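You operate a simulated robot arm through the tools that you are given. There is no shell and no other tool. Be economical: measure what you need, move in short steps, check, and stop when the job is done.

You run a simulated robot arm. Do the job below in one go: nothing can be reset, and whatever is moved stays where it is left.

Task
Put the strainer basket on the top of the teal bench.

The check looks at the end state, three seconds after you hand in, the way a careful person would. Anything else that was tipped, shoved, dropped, spilled or broken makes it a failure.

Robot
A 7-joint arm with a two-finger parallel gripper, fixed in place. Base frame: the origin is at the foot of the arm, x ahead of it, y to its left, z up; the work surface is at about z = 0. Readings come in m, degrees, newtons and seconds.
With the tool pointing down near the work surface it reaches from about 0.24 to 0.62 m from the base axis. Its first joint turns from -66.0 to 66.0 degrees. Payload 2.6 kg.
The tool frame sits at the grasp point between the pads (the TCP): z along the fingers, y along the line on which they close. The tips reach 0.03 m beyond it. Largest opening 0.094 m; finger width 0.028, thickness 0.01; the body of the gripper, 0.05 by 0.096 m, starts 0.055 m behind the TCP.
Orientation is that of the tool frame in the base frame, as a unit quaternion [w, x, y, z]. With the fingers straight down and closing along the base's y, the tool's x points along the base's -x, its y along +y and its z along -z.

Tools
- The arm moves only by the tool drive_tool. Its argument "plan" is a list of rows, each a list of 4 numbers: the shift along the tool's x, y, z in m, then the turn about the tool's z in degrees. In form: [[tx, ty, tz, spin], ...]. A call has 1 to 8 rows; each row shifts and turns the commanded pose from where the row before left it, along the tool's axes as they then stand. "claw" is the gripper command, from -1 (shut) to 1 (fully open), values between in proportion, set as the call begins (left out, the last holds). A row lasts 0.2 s, in which the tool goes at most 0.05 m and 8.6 degrees; a call with a longer step from one row to the next is refused whole, and so is a gripper value outside its range. Where a pose cannot be reached the arm comes as near as it can. A force on the tool above 40 N (or 10 N above the force at the start of the call, whichever is more), or a blocked arm, ends the call early, and 0.2 s more pass. Each finger travels about 0.072 m/s and halts on what it meets, pressing with about 35 N; the grip force reading is that of the motor and also rises with nothing between the fingers. The clock runs only during rows and for 0.2 s after the last one: add rows that do not move to give the fingers time. The reply holds the time, the measured pose of the TCP, the force on the tool along the base axes, the opening and the grip force, in the units named above and with some noise.
- Cameras (640 x 400 px; columns grow to the right, rows downward): "scene" is fixed at [0.028, 0.4375, 0.5406]; the picture's right is [-0.78, -0.62, 0.00], its down [-0.48, 0.61, -0.63] and it looks along [0.39, -0.49, -0.78] (base axes); focal length 232 px, centre (320, 200). "wrist" rides on the gripper at [-0.037, 0, -0.058] in the tool frame; the picture's right is [0.00, -1.00, 0.00], its down [0.97, 0.00, -0.24] and it looks along [0.24, 0.00, 0.97] (tool axes); focal length 218 px, centre (320, 200). There is no depth. A picture from a camera that has moved, and an enlarged one, comes with that camera's place and axes in the base frame and with its lens.
- get_image(camera): a new picture of that camera. No time passes.
- inspect(camera, box): a new picture of the part [left, top, right, bottom] of that camera's present view, enlarged. No time passes.
- close_job(): hands the job in; it is judged then, once.

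Work in short steps. Places have to be worked out from the pictures, the camera data and where the tool is seen: move nearer, look again, correct. Check each grasp and each placing, and mend what went wrong. You have 90 turns and 42 pictures in all, those below and enlarged ones among them. Open the gripper and draw the arm clear of the work before you hand the job in, unless the task says otherwise; then end with one line.

The tools are called after "Call:" by a JSON object that holds its "name" and its "arguments". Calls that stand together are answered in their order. drive_tool: Moves the arm, as the interface text tells. Its arguments: {"type":"object","properties":{"plan":{"type":"array","items":{"type":"array","items":{"type":"number"}}},"claw":{"type":"number"}},"required":["plan"]} The other tools are called the same way: get_image (camera) takes a picture; inspect (camera, box) takes an enlarged picture of a part of a camera's view; close_job () hands the job in.

At the start:

```text
t: 0.0
tcp_pos: [0.3733, 0.2164, 0.305]
tool_rot: [0.0, -0.001, 1.0, 0.0]
wrist_force: [-0.1, 0.0, 0.0]
opening: 0.094
gripper_force: 0.0
```

scene: 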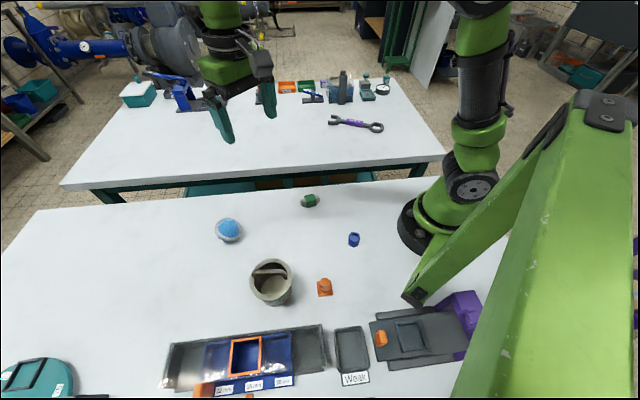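
wrist: 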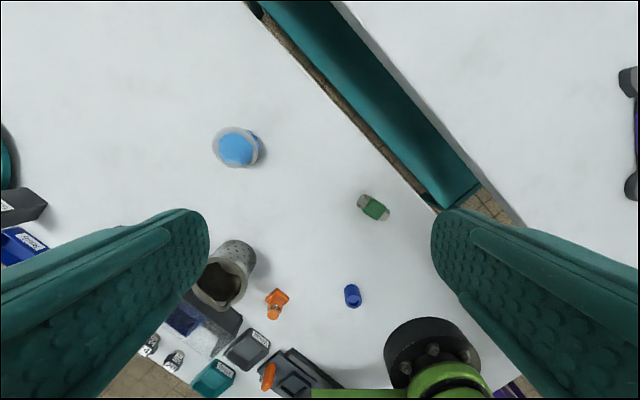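

The likely strainer basket is the grey mesh cup near (0.21, 0.37), and a teal-legged bench stands across a gap. I enlarge both to confirm.

Call:
{"name": "inspect", "arguments": {"camera": "scene", "box": [160, 180, 480, 400]}}

Call:
{"name": "inspect", "arguments": {"camera": "scene", "box": [40, 60, 460, 220]}}

Call:
{"name": "inspect", "arguments": {"camera": "wrist", "box": [130, 200, 370, 400]}}

```text
1.82 times, centred on (320, 290) of scene
camera zoom: at [0.028, 0.4375, 0.5406], right [-0.78, -0.62, 0.0], down [-0.48, 0.61, -0.63], along [0.39, -0.49, -0.78], focal length 421 px, centre (320, 36)
```

zoom: 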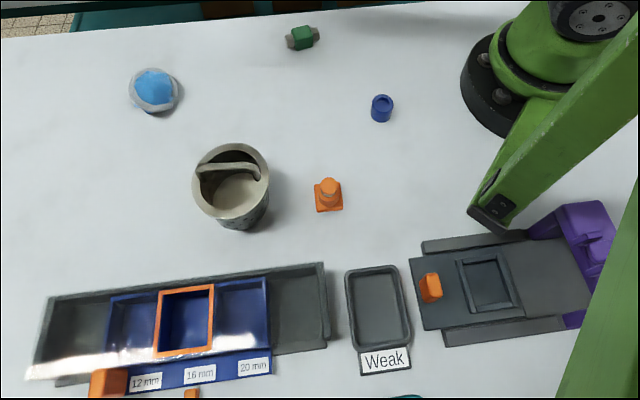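

```text
1.52 times, centred on (250, 140) of scene
camera zoom: at [0.028, 0.4375, 0.5406], right [-0.78, -0.62, 0.0], down [-0.48, 0.61, -0.63], along [0.39, -0.49, -0.78], focal length 353 px, centre (427, 291)
```

zoom: 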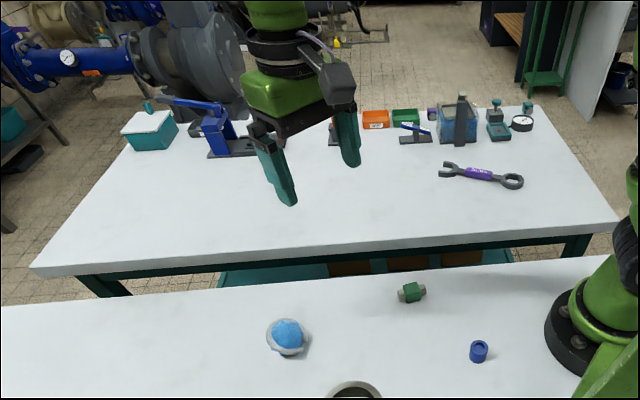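

```text
2.00 times, centred on (250, 300) of wrist
camera zoom: at [0.4104, 0.2158, 0.3645], right [0.0, -1.0, 0.0], down [-0.97, 0.0, 0.24], along [-0.24, 0.0, -0.97], focal length 436 px, centre (460, 0)
```

zoom: 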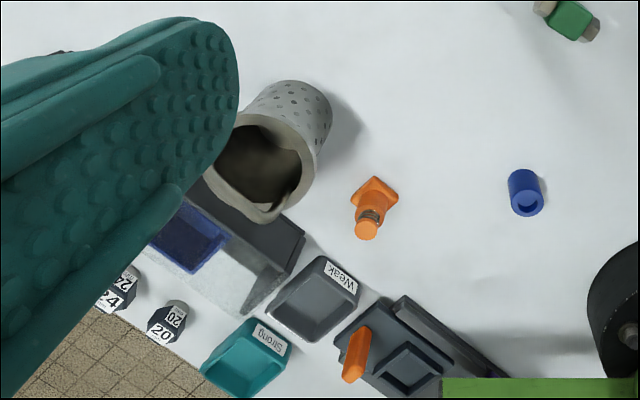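

The basket is the perforated cup with an inner crossbar, its rim around (0.205, 0.37, 0.08) and about 8 cm wide. I move over it at height and look straight down.

Call:
{"name": "drive_tool", "arguments": {"plan": [[0.028, 0.026, 0, 0], [0.028, 0.026, 0, 0], [0.028, 0.026, 0, 0], [0.028, 0.026, 0, 0], [0.028, 0.025, 0, 0], [0.028, 0.025, 0, 0], [0, 0, 0, 0]], "claw": 1}}

Call:
{"name": "get_image", "arguments": {"camera": "wrist"}}

Call:
{"name": "get_image", "arguments": {"camera": "scene"}}

```text
t: 1.6
tcp_pos: [0.206, 0.3694, 0.3047]
tool_rot: [0.0, 0.0, 1.0, -0.001]
wrist_force: [0.1, 0.7, -0.7]
opening: 0.0938
gripper_force: 0.1
```

```text
36 pictures are left
camera wrist: at [0.2426, 0.3702, 0.3651], right [0.0, -1.0, 0.0], down [-0.97, 0.0, 0.24], along [-0.24, 0.0, -0.97], focal length 218 px, centre (320, 200)
```

wrist: 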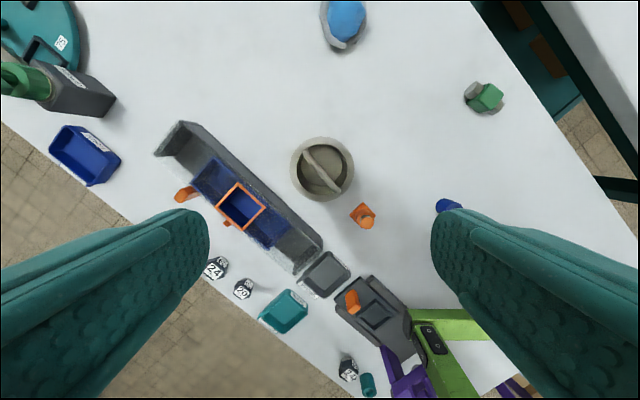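

```text
35 pictures are left
```

scene: 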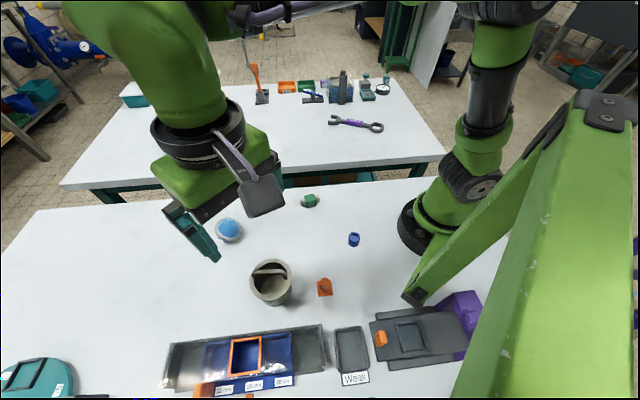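

The crossbar runs along about (+x,+y) through the rim centre (0.214, 0.368). I zoom in on it to judge gripping by the bar.

Call:
{"name": "inspect", "arguments": {"camera": "wrist", "box": [272, 129, 372, 209]}}

Call:
{"name": "inspect", "arguments": {"camera": "scene", "box": [231, 250, 311, 310]}}

```text
5.00 times, centred on (322, 169) of wrist
camera zoom: at [0.2426, 0.3702, 0.3651], right [0.0, -1.0, 0.0], down [-0.97, 0.0, 0.24], along [-0.24, 0.0, -0.97], focal length 1091 px, centre (310, 355)
```

zoom: 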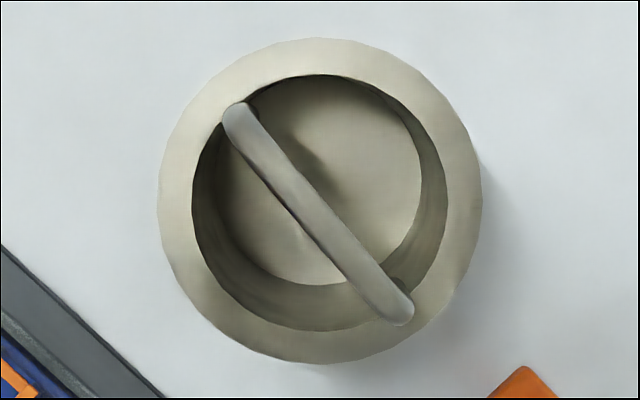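

```text
6.67 times, centred on (271, 280) of scene
camera zoom: at [0.0279, 0.4375, 0.5406], right [-0.78, -0.62, 0.0], down [-0.48, 0.61, -0.63], along [0.39, -0.49, -0.78], focal length 1543 px, centre (647, -333)
```

zoom: 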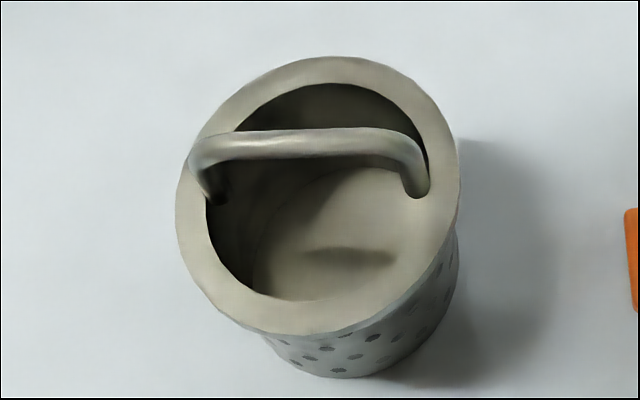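

The handle is an arched bail, its top at about z 0.10 above a rim at 0.07, so I'll grip it across. I shift to the bar centre, turn 38° so the fingers close across it, narrow the opening and come down partway.

Call:
{"name": "drive_tool", "arguments": {"plan": [[-0.007, -0.003, 0, 0], [0, 0, 0.028, -7.6], [0, 0, 0.028, -7.6], [0, 0, 0.028, -7.6], [0, 0, 0.028, -7.6], [0, 0, 0.025, -7.6], [0, 0, 0, 0]], "claw": -0.1}}

Call:
{"name": "get_image", "arguments": {"camera": "wrist"}}

Call:
{"name": "inspect", "arguments": {"camera": "scene", "box": [200, 200, 360, 300]}}

```text
t: 3.2
tcp_pos: [0.2138, 0.3665, 0.1697]
tool_rot: [0.001, -0.326, 0.945, 0.0]
wrist_force: [-1.1, 0.6, -0.4]
opening: 0.0422
gripper_force: 0.1
```

```text
32 pictures are left
camera wrist: at [0.2422, 0.3896, 0.2281], right [0.62, -0.79, 0.0], down [-0.76, -0.6, 0.24], along [-0.19, -0.15, -0.97], focal length 218 px, centre (320, 200)
```

wrist: 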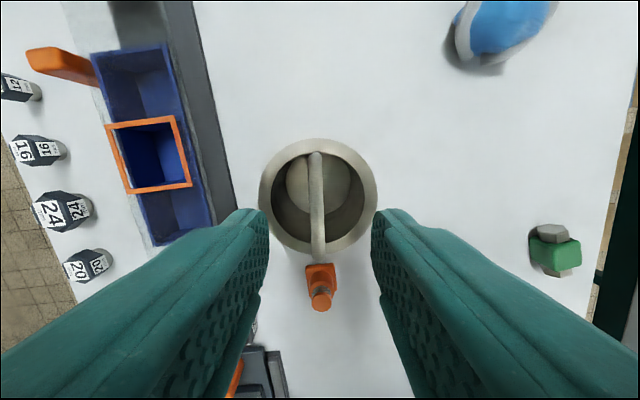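

```text
4.00 times, centred on (280, 250) of scene
camera zoom: at [0.028, 0.4375, 0.5406], right [-0.78, -0.62, 0.0], down [-0.48, 0.61, -0.63], along [0.39, -0.49, -0.78], focal length 926 px, centre (480, 0)
```

zoom: 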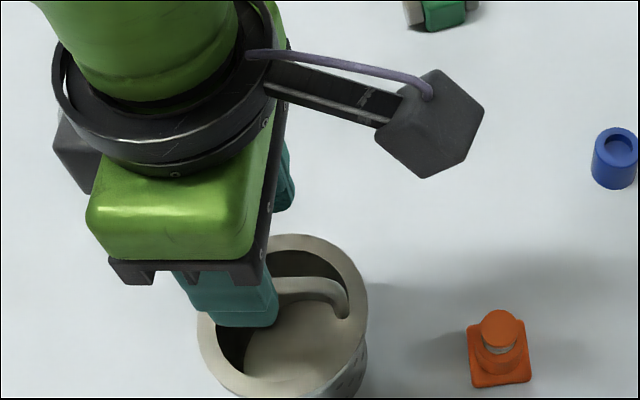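

The bar is centred and parallel with the fingers. I lower to about z 0.102 and then close.

Call:
{"name": "drive_tool", "arguments": {"plan": [[-0.002, 0, 0.023, 0], [0, 0, 0.022, 0], [0, 0, 0.022, 0], [0, 0, 0, 0]]}}

Call:
{"name": "get_image", "arguments": {"camera": "wrist"}}

Call:
{"name": "inspect", "arguments": {"camera": "scene", "box": [200, 200, 360, 300]}}

```text
t: 4.2
tcp_pos: [0.2148, 0.369, 0.1062]
tool_rot: [0.002, -0.324, 0.946, 0.0]
wrist_force: [-0.2, -1.8, 5.8]
opening: 0.0426
gripper_force: 1.0
stopped in row 4: the force on the tool passed its limit (the readings are from after the stop); the commanded pose is now the measured one
```

```text
30 pictures are left
camera wrist: at [0.243, 0.3914, 0.1652], right [0.61, -0.79, 0.0], down [-0.77, -0.6, 0.23], along [-0.19, -0.14, -0.97], focal length 218 px, centre (320, 200)
```

wrist: 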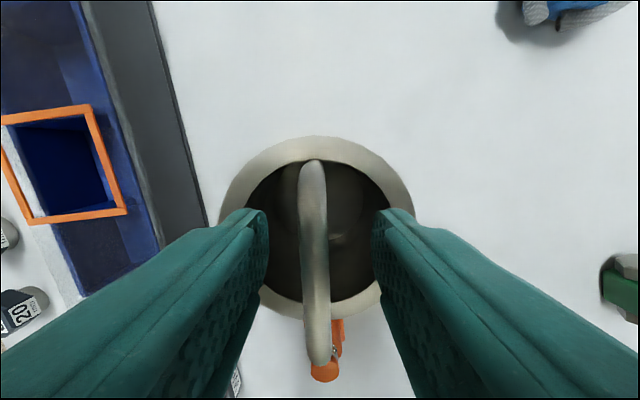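

```text
4.00 times, centred on (280, 250) of scene
camera zoom: at [0.028, 0.4375, 0.5406], right [-0.78, -0.62, 0.0], down [-0.48, 0.61, -0.63], along [0.39, -0.49, -0.78], focal length 926 px, centre (480, 0)
```

zoom: 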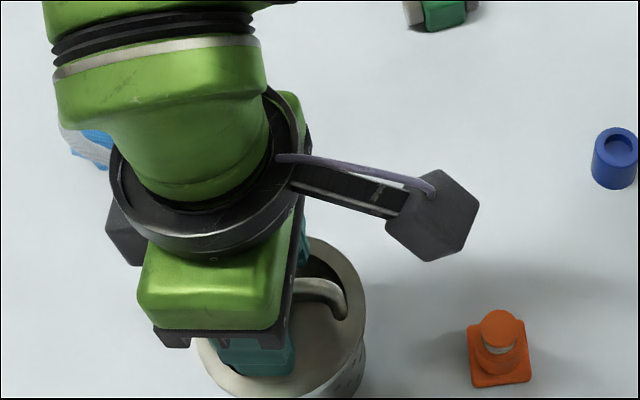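

A fingertip touched the rim (tips at about z 0.076), and the bar is well between the pads. I back off 4 mm, centre 2 mm on the bar, and close.

Call:
{"name": "drive_tool", "arguments": {"plan": [[0, 0.002, -0.004, 0], [0, 0, 0, 0]]}}

Call:
{"name": "drive_tool", "arguments": {"plan": [[0, 0, 0, 0], [0, 0, 0, 0], [0, 0, 0, 0], [0, 0, 0, 0]], "claw": -1}}

Call:
{"name": "get_image", "arguments": {"camera": "wrist"}}

```text
t: 4.8
tcp_pos: [0.2136, 0.3712, 0.1091]
tool_rot: [0.003, -0.325, 0.946, 0.002]
wrist_force: [0.1, 0.0, 0.6]
opening: 0.0426
gripper_force: 0.1
```

```text
t: 5.8
tcp_pos: [0.2136, 0.3703, 0.1096]
tool_rot: [0.002, -0.325, 0.946, 0.001]
wrist_force: [0.3, -0.1, 0.8]
opening: 0.0116
gripper_force: 34.4
```

```text
28 pictures are left
camera wrist: at [0.242, 0.393, 0.1689], right [0.61, -0.79, 0.0], down [-0.77, -0.6, 0.23], along [-0.19, -0.14, -0.97], focal length 218 px, centre (320, 200)
```

wrist: 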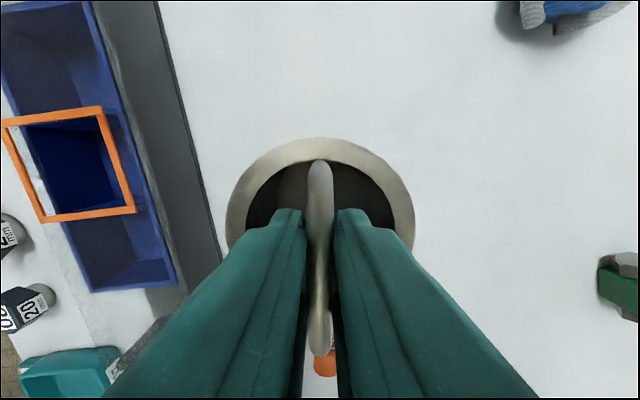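

The pads hold the bar (opening 11.6 mm, 34 N). I lift straight up, slowly at first, and check.

Call:
{"name": "drive_tool", "arguments": {"plan": [[0, 0, -0.01, 0], [0, 0, -0.02, 0], [0, 0, -0.03, 0], [0, 0, -0.03, 0], [0, 0, -0.03, 0], [0, 0, -0.03, 0], [0, 0, -0.03, 0], [0, 0, 0, 0]]}}

Call:
{"name": "get_image", "arguments": {"camera": "scene"}}

Call:
{"name": "get_image", "arguments": {"camera": "wrist"}}

```text
t: 7.6
tcp_pos: [0.2126, 0.3705, 0.2909]
tool_rot: [0.003, -0.325, 0.946, 0.002]
wrist_force: [0.7, 0.1, -1.0]
opening: 0.0
gripper_force: 33.1
```

```text
27 pictures are left
```

scene: 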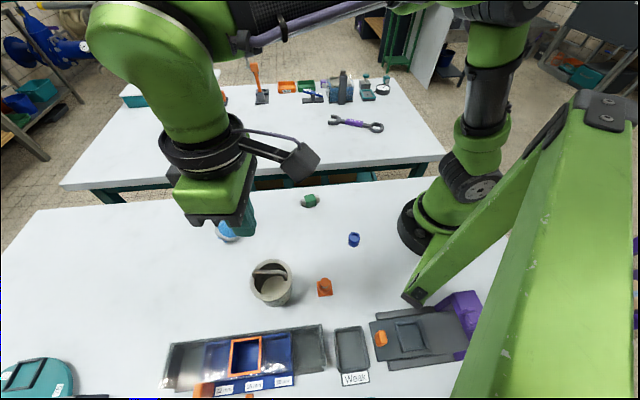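

```text
26 pictures are left
camera wrist: at [0.2411, 0.3927, 0.3494], right [0.61, -0.79, 0.0], down [-0.77, -0.6, 0.23], along [-0.19, -0.14, -0.97], focal length 218 px, centre (320, 200)
```

wrist: 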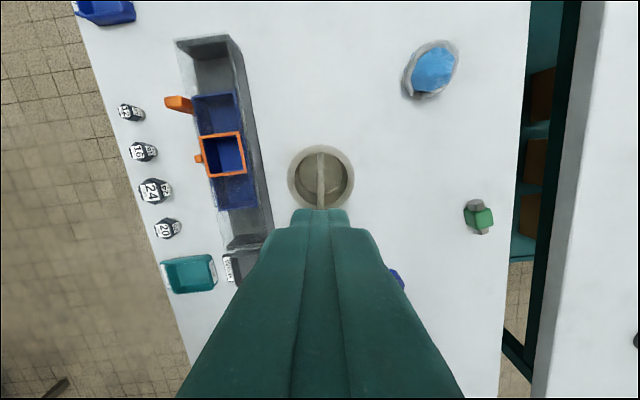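

The bar slipped out: it was only caught near the tips, and the basket still stands upright at (0.211, 0.370). I'll go deeper with a narrower opening (26 mm) so the tips clear the inside of the rim; first down to just above.

Call:
{"name": "drive_tool", "arguments": {"plan": [[0, 0, 0.03, 0], [0, 0, 0.03, 0], [0, 0, 0.03, 0], [0, 0, 0.03, 0], [0, 0, 0.03, 0], [0, 0, 0.01, 0], [0, 0, 0, 0]], "claw": -0.43}}

Call:
{"name": "get_image", "arguments": {"camera": "wrist"}}

```text
t: 9.2
tcp_pos: [0.2136, 0.3698, 0.1301]
tool_rot: [0.002, -0.325, 0.946, 0.001]
wrist_force: [-0.8, -0.3, -0.8]
opening: 0.0267
gripper_force: 0.0
```

```text
25 pictures are left
camera wrist: at [0.2423, 0.3929, 0.1885], right [0.61, -0.79, 0.0], down [-0.77, -0.6, 0.23], along [-0.19, -0.14, -0.97], focal length 218 px, centre (320, 200)
```

wrist: 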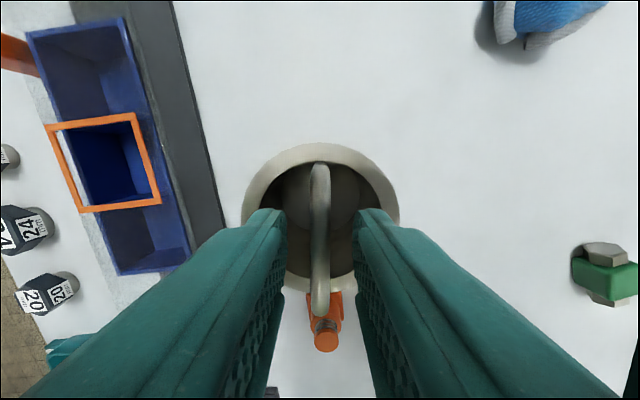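

Centred on the bar with clearance to the rim. I go down 45 mm in small steps.

Call:
{"name": "drive_tool", "arguments": {"plan": [[-0.002, 0, 0.012, 0], [0, 0, 0.012, 0], [0, 0, 0.011, 0], [0, 0, 0.01, 0], [0, 0, 0, 0]]}}

Call:
{"name": "get_image", "arguments": {"camera": "wrist"}}

```text
t: 9.9
tcp_pos: [0.2156, 0.373, 0.1065]
tool_rot: [0.007, -0.322, 0.947, 0.004]
wrist_force: [-1.1, -1.2, 6.8]
opening: 0.0272
gripper_force: 0.8
stopped in row 3: the force on the tool passed its limit (the readings are from after the stop); the commanded pose is now the measured one
```

```text
24 pictures are left
camera wrist: at [0.244, 0.3953, 0.1656], right [0.61, -0.79, 0.0], down [-0.77, -0.6, 0.23], along [-0.18, -0.14, -0.97], focal length 218 px, centre (320, 200)
```

wrist: 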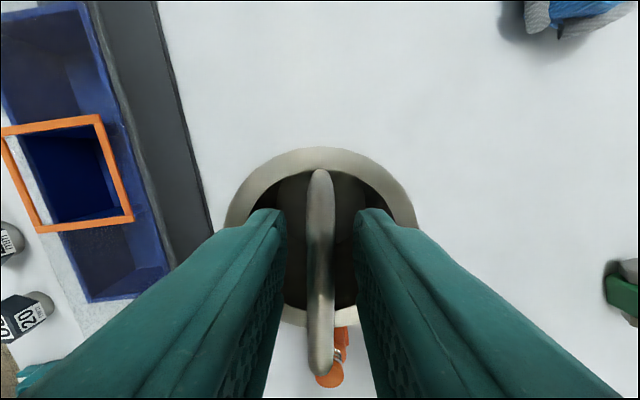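

Contact again at the same depth: the fingers are too thick to fit inside the rim. I'll grip the 8 cm rim from outside instead, closing along y where there is room between tray and cone; I back up, turn back and open fully.

Call:
{"name": "drive_tool", "arguments": {"plan": [[0, 0, -0.02, 0], [0, 0, -0.04, 0], [0, 0, -0.02, 7.6], [0, 0, 0, 7.6], [0, 0, 0, 7.6], [0, 0, 0, 7.6], [0, 0, 0, 7.6], [0, 0, 0, 0]], "claw": -0.43}}

Call:
{"name": "drive_tool", "arguments": {"plan": [[0, 0, 0, 0], [0, 0, 0, 0], [0, 0, 0, 0]], "claw": 1}}

Call:
{"name": "get_image", "arguments": {"camera": "wrist"}}

Call:
{"name": "inspect", "arguments": {"camera": "scene", "box": [200, 220, 360, 320]}}

```text
t: 11.7
tcp_pos: [0.216, 0.3724, 0.1849]
tool_rot: [0.003, 0.004, 1.0, 0.006]
wrist_force: [0.4, -0.5, 0.4]
opening: 0.0269
gripper_force: 0.0
```

```text
t: 12.5
tcp_pos: [0.2151, 0.3728, 0.1853]
tool_rot: [0.004, 0.003, 1.0, 0.006]
wrist_force: [0.0, 0.0, 0.4]
opening: 0.094
gripper_force: 0.0
```

```text
23 pictures are left
camera wrist: at [0.2509, 0.3715, 0.245], right [-0.01, -1.0, -0.01], down [-0.97, 0.0, 0.23], along [-0.23, 0.01, -0.97], focal length 218 px, centre (320, 200)
```

wrist: 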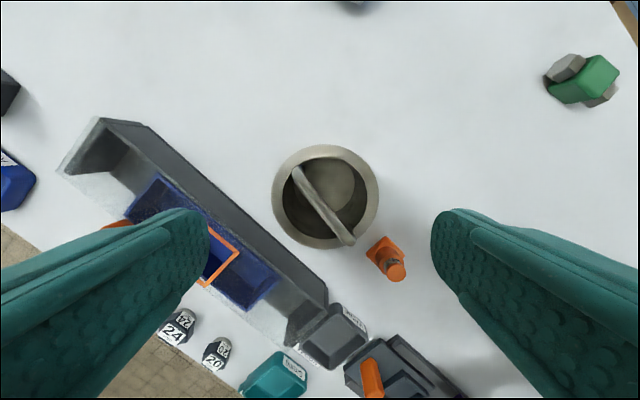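

```text
4.00 times, centred on (280, 270) of scene
camera zoom: at [0.028, 0.4375, 0.5406], right [-0.78, -0.62, 0.0], down [-0.48, 0.61, -0.63], along [0.39, -0.49, -0.78], focal length 926 px, centre (480, -80)
```

zoom: 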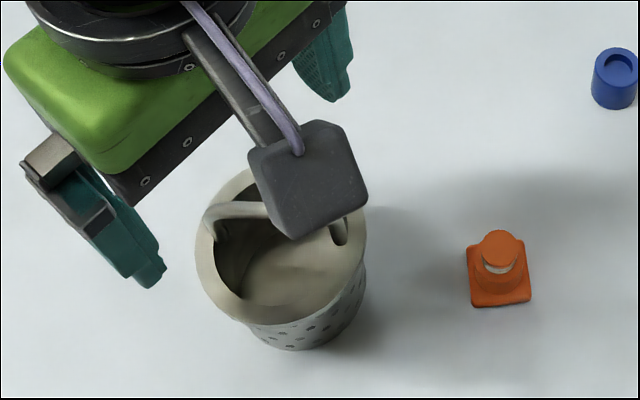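

Seen in the tool frame the rim centre is 4.5 mm toward −y and 2 mm toward +x of tool. I correct this, come down 40 mm and re-check.

Call:
{"name": "drive_tool", "arguments": {"plan": [[0.002, -0.0045, 0, 0], [0, 0, 0.02, 0], [0, 0, 0.02, 0], [0, 0, 0, 0]]}}

Call:
{"name": "get_image", "arguments": {"camera": "wrist"}}

```text
t: 13.5
tcp_pos: [0.2141, 0.3675, 0.1455]
tool_rot: [0.004, 0.003, 1.0, 0.006]
wrist_force: [-0.7, 0.8, -0.1]
opening: 0.0939
gripper_force: 0.1
```

```text
21 pictures are left
camera wrist: at [0.2496, 0.3674, 0.2045], right [-0.01, -1.0, -0.01], down [-0.97, 0.0, 0.23], along [-0.23, 0.01, -0.97], focal length 218 px, centre (320, 200)
```

wrist: 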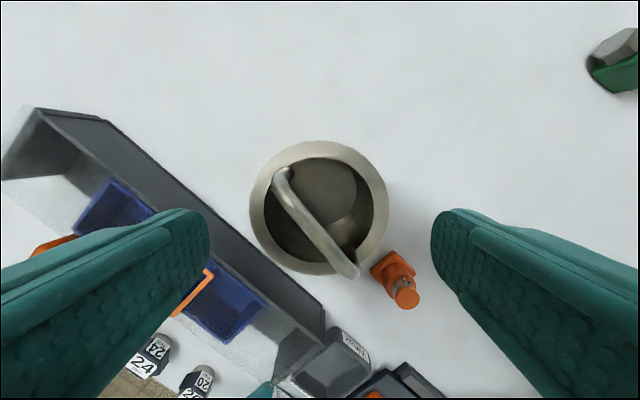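

Rim is now centred within about 1 mm (84 mm wide, at z 0.076). I descend with the fingers straddling it, in small steps to TCP z ≈ 0.066.

Call:
{"name": "drive_tool", "arguments": {"plan": [[0, 0.001, 0.02, 0], [0, 0, 0.015, 0], [0, 0, 0.01, 0], [0, 0, 0.012, 0], [0, 0, 0.012, 0], [0, 0, 0.01, 0], [0, 0, 0, 0]]}}

Call:
{"name": "get_image", "arguments": {"camera": "wrist"}}

```text
t: 15.1
tcp_pos: [0.2145, 0.3713, 0.0663]
tool_rot: [0.004, 0.002, 1.0, 0.005]
wrist_force: [-0.1, -0.2, -0.4]
opening: 0.0942
gripper_force: 0.0
```

```text
20 pictures are left
camera wrist: at [0.2501, 0.3694, 0.1257], right [-0.01, -1.0, -0.01], down [-0.97, 0.0, 0.23], along [-0.23, 0.01, -0.97], focal length 218 px, centre (320, 200)
```

wrist: 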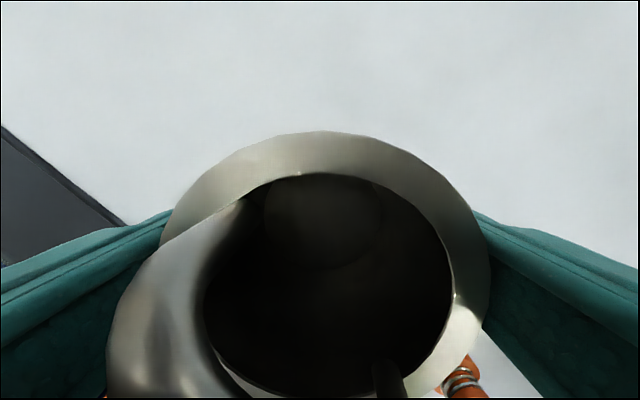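

The fingers straddle the rim without contact. I close on it.

Call:
{"name": "drive_tool", "arguments": {"plan": [[0, 0, 0, 0], [0, 0, 0, 0], [0, 0, 0, 0], [0, 0, 0, 0]], "claw": -1}}

Call:
{"name": "drive_tool", "arguments": {"plan": [[0, 0, -0.01, 0], [0, 0, -0.02, 0], [0, 0, -0.02, 0], [0, 0, 0, 0]]}}

Call:
{"name": "get_image", "arguments": {"camera": "scene"}}

```text
t: 16.1
tcp_pos: [0.2154, 0.3702, 0.0658]
tool_rot: [0.004, 0.003, 1.0, 0.005]
wrist_force: [-0.6, -0.3, -0.6]
opening: 0.0854
gripper_force: 35.0
```

```text
t: 17.1
tcp_pos: [0.2133, 0.3706, 0.117]
tool_rot: [0.003, 0.003, 1.0, 0.006]
wrist_force: [-0.4, -0.7, -1.3]
opening: 0.0853
gripper_force: 35.0
```

```text
19 pictures are left
```

scene: 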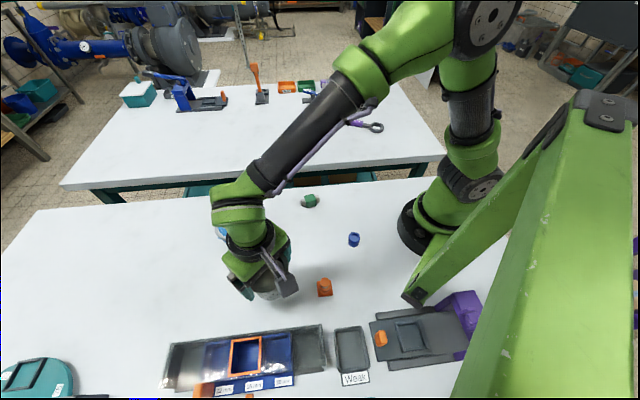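

The basket is held firmly (opening 85 mm) and clear of the table. From several views the far bench top is about level with z = 0, its edge lying roughly on 0.714x − 0.70y = 0.306; a clear spot is (0.51, −0.09). I raise up and start across.

Call:
{"name": "drive_tool", "arguments": {"plan": [[0, 0, -0.035, 0], [0, 0, -0.035, 0], [0, 0, -0.035, 0], [0, 0, -0.035, 0], [0, 0, -0.02, 0], [0, 0, 0, 0]]}}

Call:
{"name": "drive_tool", "arguments": {"plan": [[-0.0228, -0.0354, 0, 0], [-0.0228, -0.0354, 0, 0], [-0.0228, -0.0354, 0, 0], [-0.0228, -0.0354, 0, 0], [-0.0228, -0.0354, 0, 0], [-0.0228, -0.0354, 0, 0], [-0.0228, -0.0354, 0, 0], [0, 0, 0, 0]]}}

Call:
{"name": "get_image", "arguments": {"camera": "wrist"}}

Call:
{"name": "get_image", "arguments": {"camera": "scene"}}

```text
t: 18.5
tcp_pos: [0.2124, 0.3671, 0.2771]
tool_rot: [0.003, 0.002, 1.0, 0.005]
wrist_force: [-0.9, -0.2, -1.0]
opening: 0.0854
gripper_force: 35.0
```

```text
t: 20.3
tcp_pos: [0.3705, 0.1199, 0.2767]
tool_rot: [0.003, 0.003, 1.0, 0.006]
wrist_force: [0.8, -0.1, -2.3]
opening: 0.0849
gripper_force: 35.0
```

```text
18 pictures are left
camera wrist: at [0.406, 0.1184, 0.3348], right [-0.01, -1.0, -0.01], down [-0.97, 0.0, 0.23], along [-0.23, 0.01, -0.97], focal length 218 px, centre (320, 200)
```

wrist: 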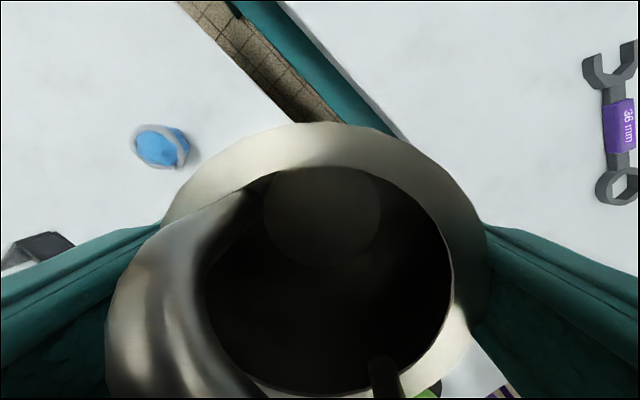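

```text
17 pictures are left
```

scene: 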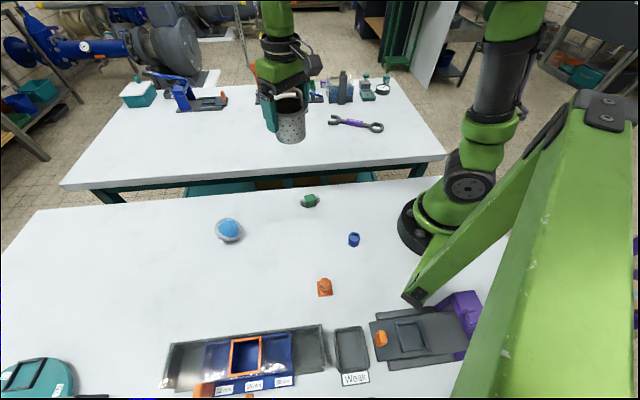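

The new view confirms the bench height near z = 0 and the edge line, and shows the wrench between (0.34, −0.34) and (0.51, −0.27). (0.51, −0.085) stays clear, so I continue there at height.

Call:
{"name": "drive_tool", "arguments": {"plan": [[-0.0233, -0.0342, 0, 0], [-0.0233, -0.0342, 0, 0], [-0.0233, -0.0342, 0, 0], [-0.0233, -0.0342, 0, 0], [-0.0233, -0.0342, 0, 0], [-0.0233, -0.0342, 0, 0], [0, 0, 0, 0]]}}

Call:
{"name": "get_image", "arguments": {"camera": "wrist"}}

Call:
{"name": "get_image", "arguments": {"camera": "scene"}}

```text
t: 21.9
tcp_pos: [0.509, -0.0877, 0.2725]
tool_rot: [0.003, 0.003, 1.0, 0.006]
wrist_force: [-0.4, 0.2, -0.8]
opening: 0.0849
gripper_force: 34.9
```

```text
16 pictures are left
camera wrist: at [0.5444, -0.0892, 0.3321], right [-0.01, -1.0, -0.01], down [-0.97, 0.0, 0.23], along [-0.23, 0.01, -0.97], focal length 218 px, centre (320, 200)
```

wrist: 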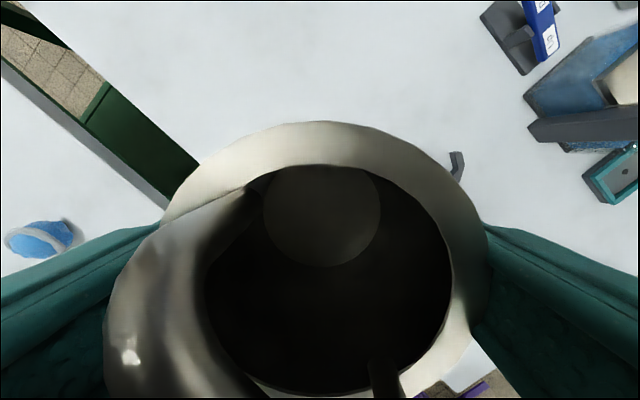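

```text
15 pictures are left
```

scene: 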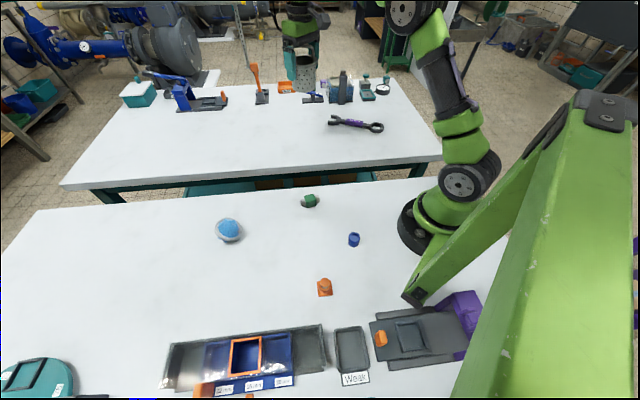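

Positioned over clear bench, edge about 0.1 m away. I descend to about z 0.10 and look.

Call:
{"name": "drive_tool", "arguments": {"plan": [[0, 0, 0.035, 0], [0, 0, 0.035, 0], [0, 0, 0.035, 0], [0, 0, 0.035, 0], [0, 0, 0.03, 0], [0, 0, 0, 0]]}}

Call:
{"name": "inspect", "arguments": {"camera": "scene", "box": [230, 70, 390, 170]}}

```text
t: 23.3
tcp_pos: [0.5111, -0.086, 0.1026]
tool_rot: [0.005, 0.003, 1.0, 0.005]
wrist_force: [-0.1, 0.2, -1.1]
opening: 0.0847
gripper_force: 34.8
```

```text
4.00 times, centred on (310, 120) of scene
camera zoom: at [0.028, 0.4375, 0.5406], right [-0.78, -0.62, 0.0], down [-0.48, 0.61, -0.63], along [0.39, -0.49, -0.78], focal length 926 px, centre (360, 520)
```

zoom: 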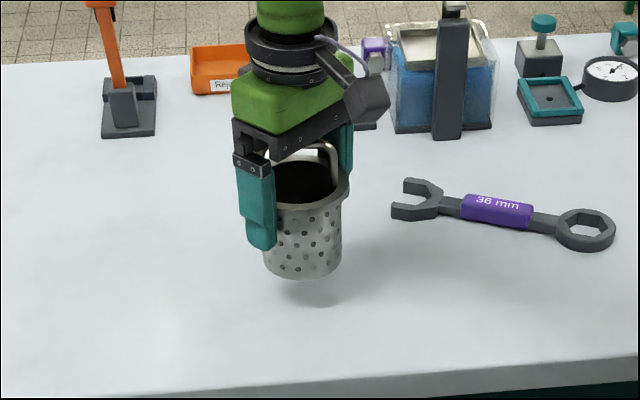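

The basket hangs upright just above a clear patch of bench. I lower it slowly until contact.

Call:
{"name": "drive_tool", "arguments": {"plan": [[0, 0, 0.015, 0], [0, 0, 0.01, 0], [0, 0, 0.005, 0], [0, 0, 0.003, 0], [0, 0, 0, 0]]}}

Call:
{"name": "inspect", "arguments": {"camera": "scene", "box": [260, 90, 356, 150]}}

```text
t: 24.5
tcp_pos: [0.5114, -0.0849, 0.0708]
tool_rot: [0.004, 0.003, 1.0, 0.006]
wrist_force: [0.2, 0.8, -1.9]
opening: 0.0848
gripper_force: 34.7
```

```text
6.67 times, centred on (308, 120) of scene
camera zoom: at [0.028, 0.4375, 0.5406], right [-0.78, -0.62, 0.0], down [-0.48, 0.61, -0.63], along [0.39, -0.49, -0.78], focal length 1543 px, centre (400, 733)
```

zoom: 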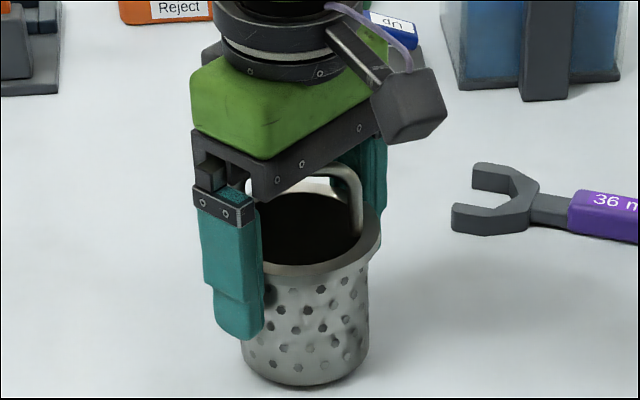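

Nearly down. I go on in 2 mm steps watching the force.

Call:
{"name": "drive_tool", "arguments": {"plan": [[0, 0, 0.002, 0], [0, 0, 0.002, 0], [0, 0, 0, 0]]}}

Call:
{"name": "drive_tool", "arguments": {"plan": [[0, 0, 0.002, 0], [0, 0, 0, 0]]}}

```text
t: 25.3
tcp_pos: [0.5107, -0.0831, 0.0661]
tool_rot: [0.005, 0.002, 1.0, 0.005]
wrist_force: [0.0, -0.4, -1.3]
opening: 0.0846
gripper_force: 34.8
```

```text
t: 25.9
tcp_pos: [0.5109, -0.084, 0.0667]
tool_rot: [0.005, 0.003, 1.0, 0.006]
wrist_force: [-6.6, 1.0, 20.7]
opening: 0.0851
gripper_force: 34.7
```

The force rose to about 20 N upward, so the basket stands on the bench. I ease off 1 mm and open the gripper.

Call:
{"name": "drive_tool", "arguments": {"plan": [[0, 0, -0.0015, 0], [0, 0, 0, 0]]}}

Call:
{"name": "drive_tool", "arguments": {"plan": [[0, 0, 0, 0], [0, 0, 0, 0], [0, 0, 0, 0]], "claw": 1}}

Call:
{"name": "get_image", "arguments": {"camera": "wrist"}}

Call:
{"name": "inspect", "arguments": {"camera": "scene", "box": [260, 90, 356, 150]}}

```text
t: 26.5
tcp_pos: [0.511, -0.084, 0.067]
tool_rot: [0.005, 0.003, 1.0, 0.005]
wrist_force: [3.1, 1.5, 10.0]
opening: 0.085
gripper_force: 35.0
```

```text
t: 27.3
tcp_pos: [0.5108, -0.0844, 0.0659]
tool_rot: [0.003, 0.003, 1.0, 0.005]
wrist_force: [0.4, 1.0, -0.7]
opening: 0.0938
gripper_force: 0.2
```

```text
12 pictures are left
camera wrist: at [0.5465, -0.0853, 0.1251], right [-0.01, -1.0, -0.01], down [-0.97, 0.0, 0.23], along [-0.23, 0.01, -0.97], focal length 218 px, centre (320, 200)
```

wrist: 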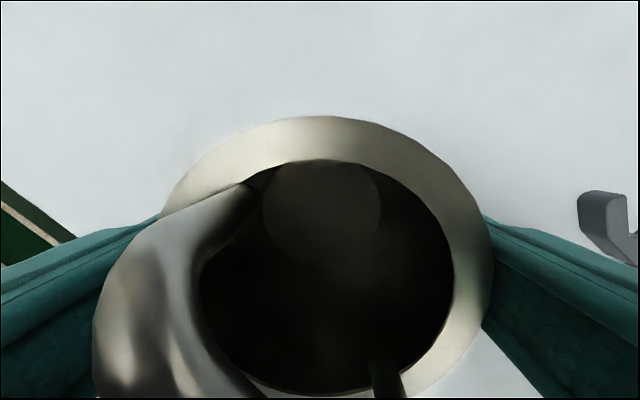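

```text
6.67 times, centred on (308, 120) of scene
camera zoom: at [0.028, 0.4375, 0.5406], right [-0.78, -0.62, 0.0], down [-0.48, 0.61, -0.63], along [0.39, -0.49, -0.78], focal length 1543 px, centre (400, 733)
```

zoom: 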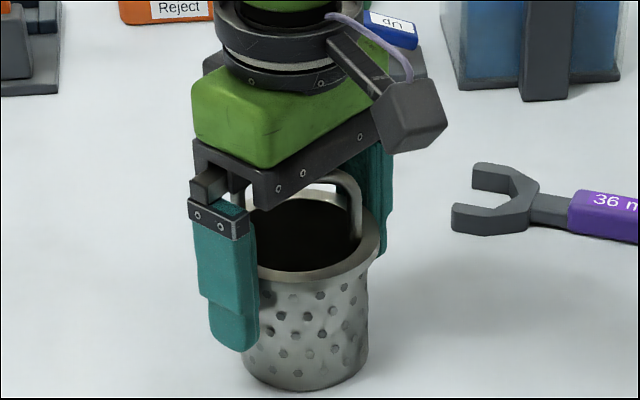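

The basket stands free between the open fingers. I rise straight up, then draw back.

Call:
{"name": "drive_tool", "arguments": {"plan": [[0, 0, -0.012, 0], [0, 0, -0.018, 0], [0, 0, -0.03, 0], [0, 0, -0.04, 0], [0, 0, -0.04, 0], [0, 0, -0.04, 0], [0, 0, 0, 0]]}}

Call:
{"name": "drive_tool", "arguments": {"plan": [[0.02, 0.04, 0, 0], [0.02, 0.04, 0, 0], [0.02, 0.04, 0, 0], [0.02, 0.04, 0, 0], [0.02, 0.04, 0, 0], [0, 0, 0, 0]]}}

Call:
{"name": "get_image", "arguments": {"camera": "scene"}}

Call:
{"name": "get_image", "arguments": {"camera": "wrist"}}

```text
t: 28.9
tcp_pos: [0.5091, -0.0877, 0.2454]
tool_rot: [0.003, 0.002, 1.0, 0.005]
wrist_force: [0.8, -0.2, 0.0]
opening: 0.094
gripper_force: 0.1
```

```text
t: 30.3
tcp_pos: [0.4096, 0.1146, 0.249]
tool_rot: [0.005, 0.003, 1.0, 0.005]
wrist_force: [0.4, 0.0, 0.3]
opening: 0.0943
gripper_force: 0.1
```

```text
10 pictures are left
```

scene: 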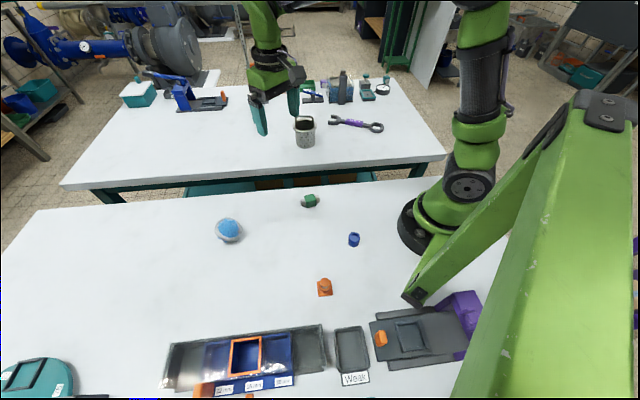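

```text
9 pictures are left
camera wrist: at [0.4456, 0.1132, 0.3079], right [-0.01, -1.0, -0.01], down [-0.97, 0.0, 0.23], along [-0.23, 0.01, -0.97], focal length 218 px, centre (320, 200)
```

wrist: 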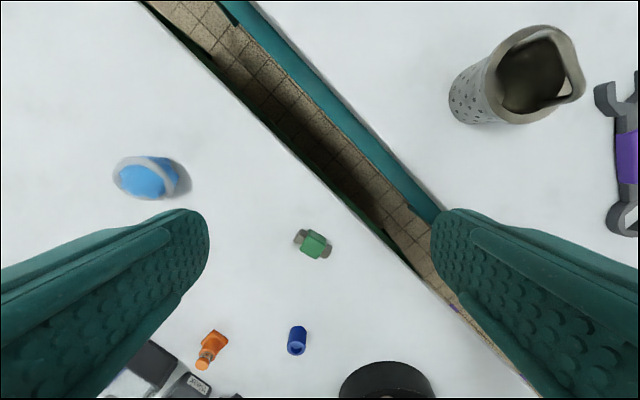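

The basket stands upright on the teal-framed bench (the work table's frame is dark green). Nothing else has moved, and the arm is clear, so I hand in.

Call:
{"name": "close_job", "arguments": {}}

```text
The job is handed in.
```

The strainer basket is standing upright on top of the teal bench, the gripper is open and clear of it, and the last pictures show nothing else moved.
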